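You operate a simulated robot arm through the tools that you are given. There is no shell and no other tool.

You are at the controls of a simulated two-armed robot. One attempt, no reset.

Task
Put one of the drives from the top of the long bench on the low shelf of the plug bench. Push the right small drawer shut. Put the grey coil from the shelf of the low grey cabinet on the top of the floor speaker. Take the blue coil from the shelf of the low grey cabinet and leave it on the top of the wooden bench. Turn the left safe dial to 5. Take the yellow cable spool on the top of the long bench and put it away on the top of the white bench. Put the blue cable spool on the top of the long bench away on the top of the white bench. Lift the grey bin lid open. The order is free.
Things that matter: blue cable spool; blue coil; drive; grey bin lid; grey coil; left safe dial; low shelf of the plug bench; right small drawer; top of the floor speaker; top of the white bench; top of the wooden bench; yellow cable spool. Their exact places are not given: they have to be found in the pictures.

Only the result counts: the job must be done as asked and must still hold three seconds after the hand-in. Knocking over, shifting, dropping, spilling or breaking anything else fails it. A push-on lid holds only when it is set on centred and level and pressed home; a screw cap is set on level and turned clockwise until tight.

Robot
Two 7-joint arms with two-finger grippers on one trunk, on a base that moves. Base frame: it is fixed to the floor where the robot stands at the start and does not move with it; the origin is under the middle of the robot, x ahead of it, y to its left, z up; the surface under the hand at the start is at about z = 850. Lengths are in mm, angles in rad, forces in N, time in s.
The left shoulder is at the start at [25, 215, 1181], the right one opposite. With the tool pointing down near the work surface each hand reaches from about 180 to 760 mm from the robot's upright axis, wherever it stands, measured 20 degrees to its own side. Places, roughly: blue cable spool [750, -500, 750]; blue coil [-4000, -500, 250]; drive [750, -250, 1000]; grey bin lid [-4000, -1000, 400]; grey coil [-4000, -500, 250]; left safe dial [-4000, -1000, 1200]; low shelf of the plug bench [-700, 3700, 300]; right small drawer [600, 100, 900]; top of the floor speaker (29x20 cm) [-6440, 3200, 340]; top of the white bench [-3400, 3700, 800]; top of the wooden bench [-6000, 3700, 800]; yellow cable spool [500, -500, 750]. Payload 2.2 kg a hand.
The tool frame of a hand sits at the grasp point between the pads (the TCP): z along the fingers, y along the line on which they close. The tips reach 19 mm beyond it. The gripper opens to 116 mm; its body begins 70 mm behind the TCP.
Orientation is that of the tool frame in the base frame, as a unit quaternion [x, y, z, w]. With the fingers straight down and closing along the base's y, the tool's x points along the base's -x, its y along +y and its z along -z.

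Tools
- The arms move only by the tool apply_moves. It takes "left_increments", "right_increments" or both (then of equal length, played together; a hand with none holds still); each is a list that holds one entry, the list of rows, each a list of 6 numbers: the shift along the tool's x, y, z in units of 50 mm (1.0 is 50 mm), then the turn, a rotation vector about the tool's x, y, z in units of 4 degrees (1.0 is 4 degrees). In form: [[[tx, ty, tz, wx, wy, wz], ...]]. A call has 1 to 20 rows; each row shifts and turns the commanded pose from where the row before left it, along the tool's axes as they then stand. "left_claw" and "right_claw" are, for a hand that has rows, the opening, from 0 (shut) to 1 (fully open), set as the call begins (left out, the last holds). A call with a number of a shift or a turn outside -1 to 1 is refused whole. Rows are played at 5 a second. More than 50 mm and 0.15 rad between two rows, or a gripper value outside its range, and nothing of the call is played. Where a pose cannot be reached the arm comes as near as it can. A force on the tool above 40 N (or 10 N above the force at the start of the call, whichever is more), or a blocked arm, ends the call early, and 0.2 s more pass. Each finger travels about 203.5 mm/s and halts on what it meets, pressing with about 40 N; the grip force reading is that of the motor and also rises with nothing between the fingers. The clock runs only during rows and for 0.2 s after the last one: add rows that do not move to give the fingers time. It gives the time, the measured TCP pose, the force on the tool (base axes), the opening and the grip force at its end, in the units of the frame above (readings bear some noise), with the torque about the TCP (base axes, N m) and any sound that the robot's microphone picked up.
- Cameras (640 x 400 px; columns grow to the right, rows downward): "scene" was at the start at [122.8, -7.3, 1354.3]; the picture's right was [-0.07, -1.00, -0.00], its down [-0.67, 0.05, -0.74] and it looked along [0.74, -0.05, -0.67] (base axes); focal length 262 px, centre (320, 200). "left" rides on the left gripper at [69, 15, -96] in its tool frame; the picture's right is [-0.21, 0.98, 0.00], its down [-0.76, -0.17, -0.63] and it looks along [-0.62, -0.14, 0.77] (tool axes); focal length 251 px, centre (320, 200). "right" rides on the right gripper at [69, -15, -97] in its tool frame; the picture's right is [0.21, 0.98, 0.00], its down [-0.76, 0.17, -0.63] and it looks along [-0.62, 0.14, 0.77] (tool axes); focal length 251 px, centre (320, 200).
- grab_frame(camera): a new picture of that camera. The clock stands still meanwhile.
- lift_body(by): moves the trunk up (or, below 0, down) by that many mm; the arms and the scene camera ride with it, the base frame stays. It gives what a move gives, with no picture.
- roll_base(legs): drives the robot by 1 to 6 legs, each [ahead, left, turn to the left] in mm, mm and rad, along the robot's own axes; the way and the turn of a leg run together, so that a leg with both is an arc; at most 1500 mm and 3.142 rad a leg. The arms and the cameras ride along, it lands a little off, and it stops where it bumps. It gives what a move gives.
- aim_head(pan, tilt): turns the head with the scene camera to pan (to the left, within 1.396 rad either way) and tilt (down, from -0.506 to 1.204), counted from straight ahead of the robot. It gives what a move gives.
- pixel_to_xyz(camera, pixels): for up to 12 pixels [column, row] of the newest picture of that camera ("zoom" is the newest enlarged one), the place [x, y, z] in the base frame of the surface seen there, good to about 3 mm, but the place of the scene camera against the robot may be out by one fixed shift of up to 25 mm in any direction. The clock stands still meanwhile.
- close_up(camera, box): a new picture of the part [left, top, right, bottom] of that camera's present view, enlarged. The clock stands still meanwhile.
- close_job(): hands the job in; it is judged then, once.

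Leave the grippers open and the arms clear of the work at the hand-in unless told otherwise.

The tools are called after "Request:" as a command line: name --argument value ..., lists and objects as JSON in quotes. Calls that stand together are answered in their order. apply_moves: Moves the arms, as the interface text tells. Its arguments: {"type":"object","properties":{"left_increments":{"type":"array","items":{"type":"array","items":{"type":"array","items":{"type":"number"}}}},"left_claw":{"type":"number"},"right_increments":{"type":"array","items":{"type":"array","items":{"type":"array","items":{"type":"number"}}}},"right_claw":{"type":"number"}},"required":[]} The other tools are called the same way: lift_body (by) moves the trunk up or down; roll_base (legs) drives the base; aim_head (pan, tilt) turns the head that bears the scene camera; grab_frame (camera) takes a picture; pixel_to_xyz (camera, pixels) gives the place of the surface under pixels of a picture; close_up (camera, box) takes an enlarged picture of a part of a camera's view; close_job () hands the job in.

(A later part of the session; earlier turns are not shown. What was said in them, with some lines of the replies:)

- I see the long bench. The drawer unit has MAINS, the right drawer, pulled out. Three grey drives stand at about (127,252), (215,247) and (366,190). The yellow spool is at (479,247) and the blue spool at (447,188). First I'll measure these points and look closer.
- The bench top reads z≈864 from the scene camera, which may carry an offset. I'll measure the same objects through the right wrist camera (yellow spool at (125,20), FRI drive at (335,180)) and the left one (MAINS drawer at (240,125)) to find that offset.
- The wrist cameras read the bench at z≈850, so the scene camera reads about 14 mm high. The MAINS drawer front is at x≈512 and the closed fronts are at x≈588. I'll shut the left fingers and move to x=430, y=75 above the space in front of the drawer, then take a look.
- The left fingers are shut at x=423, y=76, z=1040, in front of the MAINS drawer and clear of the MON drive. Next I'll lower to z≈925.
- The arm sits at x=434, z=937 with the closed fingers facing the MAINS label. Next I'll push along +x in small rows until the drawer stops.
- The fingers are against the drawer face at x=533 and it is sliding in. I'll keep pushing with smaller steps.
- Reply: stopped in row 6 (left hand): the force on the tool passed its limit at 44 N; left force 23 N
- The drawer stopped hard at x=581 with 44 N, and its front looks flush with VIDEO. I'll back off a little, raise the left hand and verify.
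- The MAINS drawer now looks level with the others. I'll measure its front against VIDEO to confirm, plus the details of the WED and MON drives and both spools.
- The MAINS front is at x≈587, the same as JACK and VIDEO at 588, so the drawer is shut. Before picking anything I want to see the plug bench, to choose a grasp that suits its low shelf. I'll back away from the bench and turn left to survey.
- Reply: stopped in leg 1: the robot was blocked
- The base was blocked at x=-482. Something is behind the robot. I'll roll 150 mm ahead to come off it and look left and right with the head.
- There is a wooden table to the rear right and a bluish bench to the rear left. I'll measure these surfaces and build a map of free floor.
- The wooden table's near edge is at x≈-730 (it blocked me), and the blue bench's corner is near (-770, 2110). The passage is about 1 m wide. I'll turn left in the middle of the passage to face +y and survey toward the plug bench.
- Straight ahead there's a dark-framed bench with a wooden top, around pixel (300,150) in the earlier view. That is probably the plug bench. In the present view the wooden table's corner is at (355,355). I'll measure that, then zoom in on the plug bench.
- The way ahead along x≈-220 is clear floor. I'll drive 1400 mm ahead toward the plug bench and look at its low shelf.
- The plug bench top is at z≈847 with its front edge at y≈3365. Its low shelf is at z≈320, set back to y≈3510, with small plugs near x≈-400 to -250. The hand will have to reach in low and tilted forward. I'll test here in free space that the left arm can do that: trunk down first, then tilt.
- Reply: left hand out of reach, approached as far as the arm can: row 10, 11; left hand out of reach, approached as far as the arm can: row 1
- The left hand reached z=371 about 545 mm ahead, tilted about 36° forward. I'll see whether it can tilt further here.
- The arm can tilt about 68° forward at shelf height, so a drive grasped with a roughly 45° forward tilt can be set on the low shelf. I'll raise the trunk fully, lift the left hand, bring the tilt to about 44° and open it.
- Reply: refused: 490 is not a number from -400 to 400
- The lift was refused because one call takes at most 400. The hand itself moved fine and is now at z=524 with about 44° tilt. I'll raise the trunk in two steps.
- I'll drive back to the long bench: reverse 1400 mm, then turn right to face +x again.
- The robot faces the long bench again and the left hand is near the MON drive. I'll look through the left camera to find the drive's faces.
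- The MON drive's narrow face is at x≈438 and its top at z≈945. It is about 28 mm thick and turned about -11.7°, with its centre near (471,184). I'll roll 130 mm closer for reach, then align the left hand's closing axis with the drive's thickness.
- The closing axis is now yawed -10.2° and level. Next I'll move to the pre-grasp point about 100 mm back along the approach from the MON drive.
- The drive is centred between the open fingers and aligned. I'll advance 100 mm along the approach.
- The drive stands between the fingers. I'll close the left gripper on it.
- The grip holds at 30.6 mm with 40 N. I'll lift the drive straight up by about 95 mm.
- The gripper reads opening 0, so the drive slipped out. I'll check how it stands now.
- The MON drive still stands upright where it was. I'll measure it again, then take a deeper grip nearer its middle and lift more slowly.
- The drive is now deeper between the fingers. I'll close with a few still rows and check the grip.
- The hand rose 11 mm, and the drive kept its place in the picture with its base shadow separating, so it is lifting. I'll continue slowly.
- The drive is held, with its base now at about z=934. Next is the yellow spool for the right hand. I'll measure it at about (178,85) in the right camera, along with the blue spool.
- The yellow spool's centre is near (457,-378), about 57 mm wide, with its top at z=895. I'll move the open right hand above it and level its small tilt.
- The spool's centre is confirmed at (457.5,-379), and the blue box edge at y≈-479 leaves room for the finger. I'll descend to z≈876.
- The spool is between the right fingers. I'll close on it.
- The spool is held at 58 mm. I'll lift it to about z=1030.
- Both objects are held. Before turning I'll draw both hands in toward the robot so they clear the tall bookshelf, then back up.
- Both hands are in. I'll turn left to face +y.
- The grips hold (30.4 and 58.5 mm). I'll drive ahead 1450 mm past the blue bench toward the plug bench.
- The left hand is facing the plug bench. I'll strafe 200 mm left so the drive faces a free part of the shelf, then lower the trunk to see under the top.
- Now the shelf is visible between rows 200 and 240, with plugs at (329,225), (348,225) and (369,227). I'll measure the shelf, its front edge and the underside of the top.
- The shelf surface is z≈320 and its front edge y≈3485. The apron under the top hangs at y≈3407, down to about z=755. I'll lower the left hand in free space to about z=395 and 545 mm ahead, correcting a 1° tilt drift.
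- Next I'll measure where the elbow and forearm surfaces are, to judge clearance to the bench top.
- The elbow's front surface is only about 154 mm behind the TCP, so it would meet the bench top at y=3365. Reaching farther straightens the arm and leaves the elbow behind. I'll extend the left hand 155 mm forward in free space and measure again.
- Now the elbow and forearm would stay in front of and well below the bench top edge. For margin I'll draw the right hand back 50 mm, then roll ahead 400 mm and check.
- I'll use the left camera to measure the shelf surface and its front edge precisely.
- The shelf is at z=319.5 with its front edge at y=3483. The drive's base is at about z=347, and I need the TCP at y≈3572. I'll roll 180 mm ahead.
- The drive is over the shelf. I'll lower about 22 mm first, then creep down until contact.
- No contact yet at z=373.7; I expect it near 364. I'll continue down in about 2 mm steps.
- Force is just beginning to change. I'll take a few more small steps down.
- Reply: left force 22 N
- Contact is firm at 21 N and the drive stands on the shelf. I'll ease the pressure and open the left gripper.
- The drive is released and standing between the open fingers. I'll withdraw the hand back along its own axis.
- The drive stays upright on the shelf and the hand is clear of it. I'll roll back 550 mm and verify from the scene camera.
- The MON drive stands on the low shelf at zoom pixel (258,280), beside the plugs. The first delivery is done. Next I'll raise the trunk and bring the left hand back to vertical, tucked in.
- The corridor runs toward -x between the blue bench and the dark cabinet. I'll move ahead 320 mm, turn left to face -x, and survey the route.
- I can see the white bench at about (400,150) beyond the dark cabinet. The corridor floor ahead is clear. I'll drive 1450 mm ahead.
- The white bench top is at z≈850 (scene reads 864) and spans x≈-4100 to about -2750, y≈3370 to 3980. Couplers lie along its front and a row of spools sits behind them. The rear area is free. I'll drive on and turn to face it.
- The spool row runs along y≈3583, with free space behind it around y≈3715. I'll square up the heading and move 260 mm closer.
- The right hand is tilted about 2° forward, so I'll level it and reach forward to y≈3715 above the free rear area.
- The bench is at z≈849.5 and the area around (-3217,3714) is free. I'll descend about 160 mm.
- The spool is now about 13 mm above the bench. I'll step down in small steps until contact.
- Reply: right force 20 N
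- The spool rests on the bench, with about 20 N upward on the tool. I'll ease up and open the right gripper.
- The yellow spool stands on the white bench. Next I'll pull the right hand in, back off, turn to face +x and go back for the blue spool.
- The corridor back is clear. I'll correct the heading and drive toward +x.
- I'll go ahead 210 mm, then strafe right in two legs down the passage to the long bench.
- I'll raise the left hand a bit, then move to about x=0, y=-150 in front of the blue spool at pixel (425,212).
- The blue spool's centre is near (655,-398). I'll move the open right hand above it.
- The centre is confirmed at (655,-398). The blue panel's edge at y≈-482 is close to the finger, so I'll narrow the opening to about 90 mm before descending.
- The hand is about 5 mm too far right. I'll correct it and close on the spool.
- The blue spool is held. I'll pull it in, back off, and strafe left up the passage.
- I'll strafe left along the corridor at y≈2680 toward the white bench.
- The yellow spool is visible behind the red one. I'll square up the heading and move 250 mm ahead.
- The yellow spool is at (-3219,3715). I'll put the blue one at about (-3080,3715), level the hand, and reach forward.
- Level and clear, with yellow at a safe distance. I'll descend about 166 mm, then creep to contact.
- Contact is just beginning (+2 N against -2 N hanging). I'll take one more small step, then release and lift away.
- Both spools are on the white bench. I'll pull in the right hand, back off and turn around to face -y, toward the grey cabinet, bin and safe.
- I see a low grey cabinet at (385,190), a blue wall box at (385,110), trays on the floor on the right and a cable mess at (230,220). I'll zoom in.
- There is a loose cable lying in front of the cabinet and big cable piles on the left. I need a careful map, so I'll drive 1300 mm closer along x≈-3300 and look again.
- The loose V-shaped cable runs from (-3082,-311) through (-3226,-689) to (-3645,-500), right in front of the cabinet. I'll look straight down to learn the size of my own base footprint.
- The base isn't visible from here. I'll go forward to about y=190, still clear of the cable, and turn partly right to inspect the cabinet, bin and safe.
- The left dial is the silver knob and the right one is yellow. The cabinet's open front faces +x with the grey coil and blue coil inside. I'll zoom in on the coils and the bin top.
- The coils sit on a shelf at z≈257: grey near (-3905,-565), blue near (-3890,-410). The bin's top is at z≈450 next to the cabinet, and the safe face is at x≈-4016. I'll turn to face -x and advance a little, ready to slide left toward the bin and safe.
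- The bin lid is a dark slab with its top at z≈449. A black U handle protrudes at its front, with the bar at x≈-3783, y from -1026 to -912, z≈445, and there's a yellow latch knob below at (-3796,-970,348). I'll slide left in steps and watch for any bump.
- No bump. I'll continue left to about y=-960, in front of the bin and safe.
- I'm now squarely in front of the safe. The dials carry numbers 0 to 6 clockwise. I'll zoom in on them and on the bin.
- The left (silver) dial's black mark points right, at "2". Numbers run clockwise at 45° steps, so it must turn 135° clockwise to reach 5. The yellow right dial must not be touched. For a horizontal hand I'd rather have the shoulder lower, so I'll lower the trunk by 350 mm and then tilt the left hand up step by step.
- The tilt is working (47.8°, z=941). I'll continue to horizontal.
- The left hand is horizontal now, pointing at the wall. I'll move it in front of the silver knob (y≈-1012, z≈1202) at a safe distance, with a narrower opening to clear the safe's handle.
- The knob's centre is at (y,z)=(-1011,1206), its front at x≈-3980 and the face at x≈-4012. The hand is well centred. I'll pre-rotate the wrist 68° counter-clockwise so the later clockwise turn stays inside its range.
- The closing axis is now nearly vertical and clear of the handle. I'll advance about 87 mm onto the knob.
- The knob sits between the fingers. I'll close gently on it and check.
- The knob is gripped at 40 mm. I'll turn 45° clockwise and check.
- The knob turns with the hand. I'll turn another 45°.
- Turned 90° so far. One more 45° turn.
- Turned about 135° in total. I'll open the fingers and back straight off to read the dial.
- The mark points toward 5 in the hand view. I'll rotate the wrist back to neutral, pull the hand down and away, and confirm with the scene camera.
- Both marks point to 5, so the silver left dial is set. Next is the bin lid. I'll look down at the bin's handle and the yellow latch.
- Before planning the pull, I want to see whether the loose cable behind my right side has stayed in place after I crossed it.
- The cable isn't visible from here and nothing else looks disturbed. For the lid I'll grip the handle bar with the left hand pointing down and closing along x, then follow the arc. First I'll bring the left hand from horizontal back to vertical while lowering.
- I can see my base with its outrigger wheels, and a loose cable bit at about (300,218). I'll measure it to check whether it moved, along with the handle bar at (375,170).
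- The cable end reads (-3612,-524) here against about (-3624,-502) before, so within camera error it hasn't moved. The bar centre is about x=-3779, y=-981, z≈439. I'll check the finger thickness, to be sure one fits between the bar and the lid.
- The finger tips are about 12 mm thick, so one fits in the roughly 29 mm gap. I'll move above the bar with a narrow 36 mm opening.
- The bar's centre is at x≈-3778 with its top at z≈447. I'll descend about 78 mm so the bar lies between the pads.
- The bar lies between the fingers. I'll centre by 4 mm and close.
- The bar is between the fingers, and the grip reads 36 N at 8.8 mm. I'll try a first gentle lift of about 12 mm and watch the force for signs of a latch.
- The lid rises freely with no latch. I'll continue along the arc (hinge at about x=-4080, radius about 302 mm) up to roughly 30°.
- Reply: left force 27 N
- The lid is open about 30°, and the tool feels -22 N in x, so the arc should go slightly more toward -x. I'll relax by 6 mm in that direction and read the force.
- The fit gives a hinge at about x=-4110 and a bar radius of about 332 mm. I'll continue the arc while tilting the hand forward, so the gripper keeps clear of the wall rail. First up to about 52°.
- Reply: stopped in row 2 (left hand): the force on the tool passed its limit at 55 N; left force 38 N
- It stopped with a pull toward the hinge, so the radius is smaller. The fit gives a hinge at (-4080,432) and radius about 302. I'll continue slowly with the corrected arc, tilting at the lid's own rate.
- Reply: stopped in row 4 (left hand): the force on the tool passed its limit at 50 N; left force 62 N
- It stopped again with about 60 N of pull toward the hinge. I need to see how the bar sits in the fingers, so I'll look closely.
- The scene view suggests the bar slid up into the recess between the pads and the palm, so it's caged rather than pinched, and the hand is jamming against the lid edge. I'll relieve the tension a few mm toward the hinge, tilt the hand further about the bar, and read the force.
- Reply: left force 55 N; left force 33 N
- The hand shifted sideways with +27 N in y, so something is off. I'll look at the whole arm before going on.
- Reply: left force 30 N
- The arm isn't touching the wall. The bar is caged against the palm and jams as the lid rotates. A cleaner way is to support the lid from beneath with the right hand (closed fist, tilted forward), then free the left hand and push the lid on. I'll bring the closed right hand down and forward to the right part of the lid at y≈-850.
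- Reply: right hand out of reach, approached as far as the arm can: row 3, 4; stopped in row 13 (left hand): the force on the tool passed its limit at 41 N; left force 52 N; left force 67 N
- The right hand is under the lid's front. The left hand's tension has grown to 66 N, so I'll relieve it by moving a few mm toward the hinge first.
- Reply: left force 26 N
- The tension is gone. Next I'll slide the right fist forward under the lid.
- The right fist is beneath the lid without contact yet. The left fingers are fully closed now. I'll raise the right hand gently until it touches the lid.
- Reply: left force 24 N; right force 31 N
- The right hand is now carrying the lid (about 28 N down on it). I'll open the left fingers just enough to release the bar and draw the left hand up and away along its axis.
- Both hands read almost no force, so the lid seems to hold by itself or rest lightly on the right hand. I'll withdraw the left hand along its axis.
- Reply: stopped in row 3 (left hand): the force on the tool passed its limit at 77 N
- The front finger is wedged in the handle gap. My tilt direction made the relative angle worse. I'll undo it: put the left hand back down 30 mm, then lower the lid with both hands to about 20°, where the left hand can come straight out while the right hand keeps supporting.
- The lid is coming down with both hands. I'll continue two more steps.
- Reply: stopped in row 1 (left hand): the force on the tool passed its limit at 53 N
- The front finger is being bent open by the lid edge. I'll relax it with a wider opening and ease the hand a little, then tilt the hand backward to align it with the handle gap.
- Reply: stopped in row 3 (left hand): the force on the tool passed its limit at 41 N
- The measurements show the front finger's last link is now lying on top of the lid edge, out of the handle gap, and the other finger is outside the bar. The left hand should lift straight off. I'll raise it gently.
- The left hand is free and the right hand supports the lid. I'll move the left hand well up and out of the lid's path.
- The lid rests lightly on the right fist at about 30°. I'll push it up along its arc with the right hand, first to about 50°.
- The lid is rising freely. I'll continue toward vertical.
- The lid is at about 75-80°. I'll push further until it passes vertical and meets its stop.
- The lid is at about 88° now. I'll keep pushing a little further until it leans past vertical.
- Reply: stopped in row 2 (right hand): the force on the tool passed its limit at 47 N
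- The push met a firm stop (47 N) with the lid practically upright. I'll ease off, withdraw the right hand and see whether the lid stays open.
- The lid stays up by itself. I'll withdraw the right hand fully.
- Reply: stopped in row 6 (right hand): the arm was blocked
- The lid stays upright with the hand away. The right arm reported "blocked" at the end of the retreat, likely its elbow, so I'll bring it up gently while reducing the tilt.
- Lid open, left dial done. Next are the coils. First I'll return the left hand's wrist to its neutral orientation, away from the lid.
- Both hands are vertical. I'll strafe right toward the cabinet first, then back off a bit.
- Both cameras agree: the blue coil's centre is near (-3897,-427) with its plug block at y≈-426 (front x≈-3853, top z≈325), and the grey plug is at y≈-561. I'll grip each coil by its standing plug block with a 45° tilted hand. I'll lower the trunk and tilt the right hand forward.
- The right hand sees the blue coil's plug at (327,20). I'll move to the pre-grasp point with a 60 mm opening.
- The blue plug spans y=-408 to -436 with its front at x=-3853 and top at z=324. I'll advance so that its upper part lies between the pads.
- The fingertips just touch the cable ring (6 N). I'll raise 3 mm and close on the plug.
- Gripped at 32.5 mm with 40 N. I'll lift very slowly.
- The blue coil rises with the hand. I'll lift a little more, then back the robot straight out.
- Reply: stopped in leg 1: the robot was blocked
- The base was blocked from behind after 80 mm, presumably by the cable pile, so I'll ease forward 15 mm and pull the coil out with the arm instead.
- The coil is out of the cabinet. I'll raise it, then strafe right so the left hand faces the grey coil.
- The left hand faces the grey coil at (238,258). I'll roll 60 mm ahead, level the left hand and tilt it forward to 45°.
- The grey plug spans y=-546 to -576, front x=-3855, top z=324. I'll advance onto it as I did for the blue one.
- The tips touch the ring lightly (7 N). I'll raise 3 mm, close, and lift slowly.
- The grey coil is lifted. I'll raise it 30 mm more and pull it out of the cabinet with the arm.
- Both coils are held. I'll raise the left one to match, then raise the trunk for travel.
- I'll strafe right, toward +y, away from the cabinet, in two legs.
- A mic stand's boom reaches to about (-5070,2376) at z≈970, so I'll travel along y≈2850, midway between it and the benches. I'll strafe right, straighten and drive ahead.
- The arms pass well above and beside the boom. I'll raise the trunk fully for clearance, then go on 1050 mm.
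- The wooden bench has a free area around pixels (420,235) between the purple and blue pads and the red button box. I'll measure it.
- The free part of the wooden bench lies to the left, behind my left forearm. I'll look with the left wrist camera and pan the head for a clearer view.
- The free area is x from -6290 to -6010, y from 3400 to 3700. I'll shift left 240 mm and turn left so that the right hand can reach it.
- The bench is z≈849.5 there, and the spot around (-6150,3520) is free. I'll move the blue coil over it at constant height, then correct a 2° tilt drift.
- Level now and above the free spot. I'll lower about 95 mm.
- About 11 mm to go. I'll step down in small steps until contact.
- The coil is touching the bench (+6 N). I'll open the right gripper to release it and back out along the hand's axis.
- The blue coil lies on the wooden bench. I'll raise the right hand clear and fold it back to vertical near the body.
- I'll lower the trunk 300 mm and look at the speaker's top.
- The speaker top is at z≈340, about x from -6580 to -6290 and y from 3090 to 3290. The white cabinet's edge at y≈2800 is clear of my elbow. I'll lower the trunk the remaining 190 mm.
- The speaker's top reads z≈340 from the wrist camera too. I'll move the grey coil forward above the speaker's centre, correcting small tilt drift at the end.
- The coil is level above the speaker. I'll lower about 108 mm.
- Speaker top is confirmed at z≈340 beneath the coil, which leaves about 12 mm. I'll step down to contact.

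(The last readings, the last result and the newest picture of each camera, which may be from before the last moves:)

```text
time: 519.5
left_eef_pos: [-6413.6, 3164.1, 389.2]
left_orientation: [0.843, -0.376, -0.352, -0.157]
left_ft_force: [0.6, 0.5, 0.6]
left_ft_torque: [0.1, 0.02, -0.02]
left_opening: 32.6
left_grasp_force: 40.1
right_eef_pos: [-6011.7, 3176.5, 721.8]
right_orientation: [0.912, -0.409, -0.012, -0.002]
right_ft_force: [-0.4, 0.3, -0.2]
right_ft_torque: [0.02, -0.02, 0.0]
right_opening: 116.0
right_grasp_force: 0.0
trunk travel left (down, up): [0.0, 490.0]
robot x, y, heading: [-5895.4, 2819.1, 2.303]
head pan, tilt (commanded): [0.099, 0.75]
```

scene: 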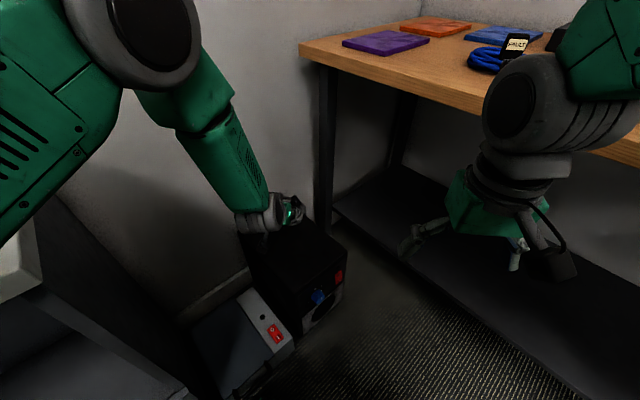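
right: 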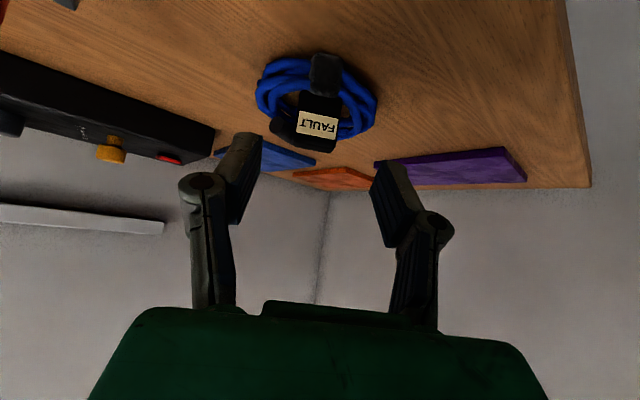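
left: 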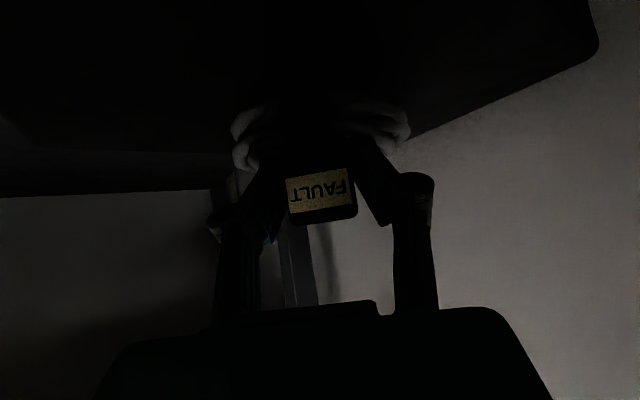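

Contact is just starting. One more small step, then I'll release and back out.

Request:
apply_moves --left_increments '[[[0.025, 0, 0.025, 0, 0, 0], [0, 0, 0, 0, 0, 0]]]' --left_claw 0

Request:
apply_moves --left_increments '[[[0, 0, 0, 0, 0, 0], [0, 0, 0, 0, 0, 0], [0, 0, 0, 0, 0, 0], [0, 0, 0, 0, 0, 0]]]' --left_claw 0.52

Request:
apply_moves --left_increments '[[[0, 0, -0.2, 0, 0, 0], [0, 0, -0.3, 0, 0, 0], [0, 0, -0.5, 0, 0, 0], [0, 0, -0.6, 0, 0, 0], [0, 0, -0.6, 0, 0, 0], [0, 0, 0, 0, 0, 0]]]'

Request:
grab_frame --camera "left"

Request:
grab_frame --camera "scene"

```text
time: 520.1
left_eef_pos: [-6413.4, 3161.9, 389.2]
left_orientation: [0.843, -0.376, -0.352, -0.157]
left_ft_force: [1.6, -2.9, 12.1]
left_ft_torque: [0.62, 0.5, 0.05]
left_opening: 32.1
left_grasp_force: 40.2
right_eef_pos: [-6011.4, 3177.0, 720.2]
right_orientation: [0.912, -0.409, -0.012, -0.003]
right_ft_force: [0.3, 0.1, 0.7]
right_ft_torque: [-0.01, 0.01, -0.02]
right_opening: 115.9
right_grasp_force: 0.1
trunk travel left (down, up): [0.0, 490.0]
robot x, y, heading: [-5893.4, 2818.6, 2.299]
head pan, tilt (commanded): [0.099, 0.75]
```

```text
time: 521.1
left_eef_pos: [-6412.1, 3162.1, 387.6]
left_orientation: [0.843, -0.377, -0.351, -0.156]
left_ft_force: [-0.5, -0.8, -0.2]
left_ft_torque: [-0.01, 0.01, 0.01]
left_opening: 60.6
left_grasp_force: 0.1
right_eef_pos: [-6011.0, 3177.3, 719.6]
right_orientation: [0.912, -0.41, -0.012, -0.002]
right_ft_force: [0.1, 0.3, -0.7]
right_ft_torque: [-0.03, 0.01, -0.06]
right_opening: 115.8
right_grasp_force: 0.1
trunk travel left (down, up): [0.0, 490.0]
robot x, y, heading: [-5896.8, 2820.2, 2.303]
head pan, tilt (commanded): [0.099, 0.75]
```

```text
time: 522.5
left_eef_pos: [-6359.3, 3102.1, 464.9]
left_orientation: [0.843, -0.376, -0.352, -0.155]
left_ft_force: [-0.5, -0.5, -0.8]
left_ft_torque: [0.01, -0.02, -0.02]
left_opening: 60.5
left_grasp_force: 0.0
right_eef_pos: [-6011.8, 3177.0, 719.4]
right_orientation: [0.912, -0.41, -0.012, -0.003]
right_ft_force: [-0.1, -0.1, -0.2]
right_ft_torque: [0.02, -0.02, -0.01]
right_opening: 116.0
right_grasp_force: 0.2
trunk travel left (down, up): [0.0, 490.0]
robot x, y, heading: [-5895.0, 2817.4, 2.3]
head pan, tilt (commanded): [0.099, 0.75]
```

```text
taken
```

left: 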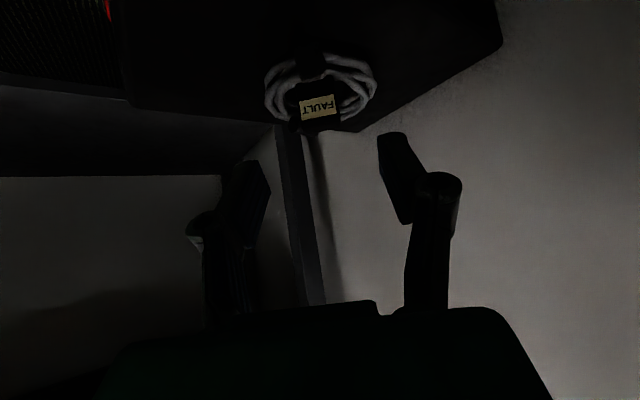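

```text
taken
```

scene: 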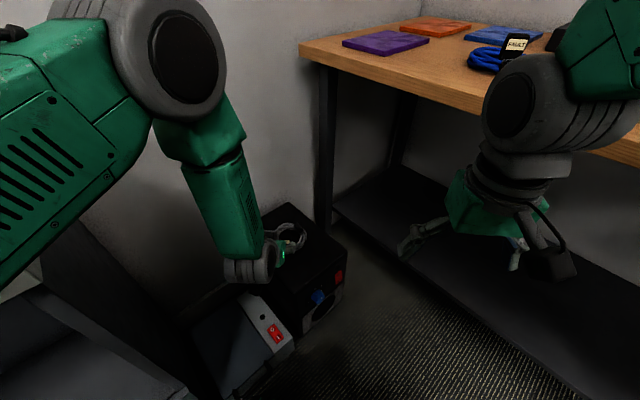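

The grey coil lies on the speaker top. I'll verify its position, then withdraw the left hand further.

Request:
pixel_to_xyz --camera "left" --pixels '[[320, 105], [270, 100], [373, 95], [320, 60], [300, 75], [490, 40], [340, 130]]'

Request:
apply_moves --left_increments '[[[-0.3, 0, -0.6, 0, 0, 0], [-0.3, 0, -0.6, 0, 0, 0], [0.2, 0, -0.7, 0, 0, 0], [0.2, 0, -0.7, 0, 0, 0], [0.2, 0, -0.7, 0, 0, 0], [0, 0, 0, 0, 0, 0]]]' --left_claw 1

Request:
close_up --camera "scene" --box '[220, 190, 380, 340]'

```text
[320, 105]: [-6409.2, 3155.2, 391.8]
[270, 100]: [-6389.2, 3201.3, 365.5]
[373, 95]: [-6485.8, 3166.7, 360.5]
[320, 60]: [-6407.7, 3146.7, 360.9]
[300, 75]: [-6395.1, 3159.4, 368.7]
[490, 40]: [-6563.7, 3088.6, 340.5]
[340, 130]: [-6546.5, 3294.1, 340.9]
```

```text
time: 523.9
left_eef_pos: [-6281.9, 3017.9, 583.5]
left_orientation: [0.844, -0.375, -0.352, -0.155]
left_ft_force: [-0.1, 0.8, 0.1]
left_ft_torque: [0.02, 0.03, -0.01]
left_opening: 115.9
left_grasp_force: 0.1
right_eef_pos: [-6011.4, 3177.7, 719.9]
right_orientation: [0.912, -0.41, -0.011, -0.002]
right_ft_force: [0.5, 0.1, -0.3]
right_ft_torque: [0.01, 0.0, 0.0]
right_opening: 116.0
right_grasp_force: 0.0
trunk travel left (down, up): [0.0, 490.0]
robot x, y, heading: [-5896.1, 2817.2, 2.301]
head pan, tilt (commanded): [0.099, 0.75]
```

```text
2.67 times, centred on (300, 265) of scene
```

zoom: 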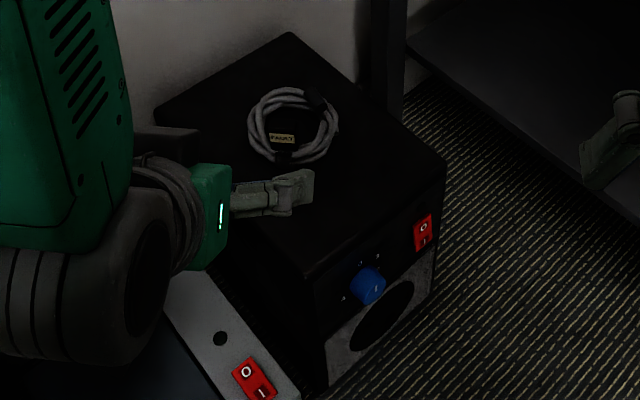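

The grey coil sits well on the speaker top, and both grippers are open. I'll back the robot 250 mm away from the speaker and bench so the arms are clear, and take a last look.

Request:
roll_base --legs '[[-250, 0, 0]]'

Request:
lift_body --by 325

Request:
aim_head --pan 0 --tilt 0.6

Request:
grab_frame --camera "scene"

```text
time: 525.7
left_eef_pos: [-6115.6, 2835.3, 583.4]
left_orientation: [0.841, -0.38, -0.351, -0.159]
left_ft_force: [0.6, 0.0, 0.0]
left_ft_torque: [-0.03, -0.04, 0.03]
left_opening: 116.0
left_grasp_force: 0.0
right_eef_pos: [-5843.8, 2991.5, 719.2]
right_orientation: [0.91, -0.414, -0.012, -0.002]
right_ft_force: [0.7, -0.4, -0.4]
right_ft_torque: [0.01, -0.01, 0.01]
right_opening: 116.1
right_grasp_force: 0.1
trunk travel left (down, up): [0.0, 490.0]
robot x, y, heading: [-5729.0, 2630.5, 2.292]
head pan, tilt (commanded): [0.099, 0.75]
```

```text
time: 528.9
left_eef_pos: [-6114.2, 2834.4, 909.4]
left_orientation: [0.842, -0.379, -0.351, -0.158]
left_ft_force: [1.1, 0.2, 0.1]
left_ft_torque: [0.0, 0.03, -0.01]
left_opening: 116.0
left_grasp_force: 0.1
right_eef_pos: [-5842.7, 2991.5, 1045.1]
right_orientation: [0.91, -0.414, -0.012, -0.002]
right_ft_force: [-0.7, -0.4, 0.2]
right_ft_torque: [0.0, -0.02, 0.0]
right_opening: 116.2
right_grasp_force: 0.0
trunk travel left (down, up): [-325.0, 165.0]
robot x, y, heading: [-5726.3, 2634.7, 2.293]
head pan, tilt (commanded): [0.099, 0.75]
```

```text
time: 529.6
left_eef_pos: [-6114.7, 2834.0, 908.4]
left_orientation: [0.842, -0.379, -0.351, -0.157]
left_ft_force: [0.2, 0.8, 0.0]
left_ft_torque: [0.0, -0.01, -0.02]
left_opening: 116.0
left_grasp_force: 0.1
right_eef_pos: [-5842.7, 2990.5, 1046.2]
right_orientation: [0.91, -0.414, -0.012, -0.002]
right_ft_force: [-0.3, 0.2, 0.2]
right_ft_torque: [0.0, 0.01, 0.03]
right_opening: 115.8
right_grasp_force: 0.1
trunk travel left (down, up): [-325.0, 165.0]
robot x, y, heading: [-5732.0, 2629.3, 2.285]
head pan, tilt (commanded): [0.0, 0.6]
```

```text
taken
```

scene: 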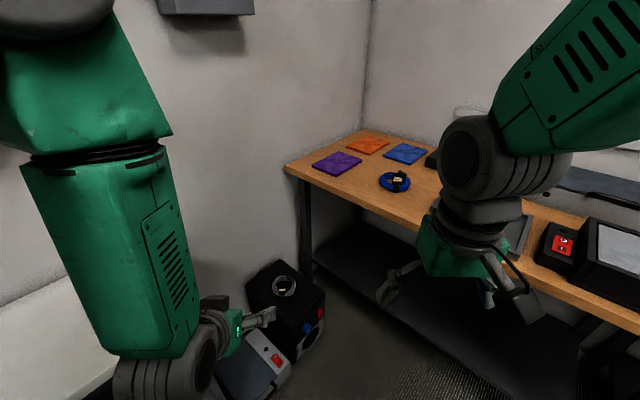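

Everything is in place:
- MON drive on the low shelf of the plug bench
- MAINS drawer shut
- Yellow and blue spools on the white bench
- Left dial at 5
- Bin lid standing open, still upright when I last saw it before leaving the cabinet
- Blue coil on the wooden bench at (395,181)
- Grey coil on the speaker at (284,286)

Grippers are open and the arms are clear, so I'm handing in the job.

Request:
close_job

```text
The job is handed in.
```

I handed the job in with all eight tasks done, as far as I could check. The judge's result hasn't come back.

| Task | State at hand-in |
|---|---|
| Drive to low shelf of the plug bench | The MON drive stands upright there, clear of the plugs |
| Right small drawer | Shut; its front is level with the other two |
| Grey coil | Lying on top of the floor speaker |
| Blue coil | Lying on top of the wooden bench, in a free area |
| Left safe dial | Points to 5 |
| Yellow cable spool | Standing on the white bench |
| Blue cable spool | Standing on the white bench |
| Grey bin lid | Open, standing upright against its stop |

Some things could still count against the result:

- **Bin lid:** it sits at about 88°, where a push met a firm stop. It stayed up unsupported for about 40 seconds while I worked beside it. I did not go back to look at it before handing in.
- **Lid handling:** my first grip on the lid handle jammed, with forces up to about 77 N. I freed that hand and pushed the lid open from beneath with the other one. I saw no damage.
- **Bumps and floor cables:** the base bumped the wooden table early on and was later stopped from behind, probably by the cable pile. It also crossed a loose cable in front of the cabinet several times. A check after the first crossing showed no movement beyond camera error. I did not check the table, the pile or the later crossings.
- **First drive grip:** it slipped while I was lifting. The drive stayed standing where it was, and a deeper grip held.

Both grippers are open and the arms are clear of the work.
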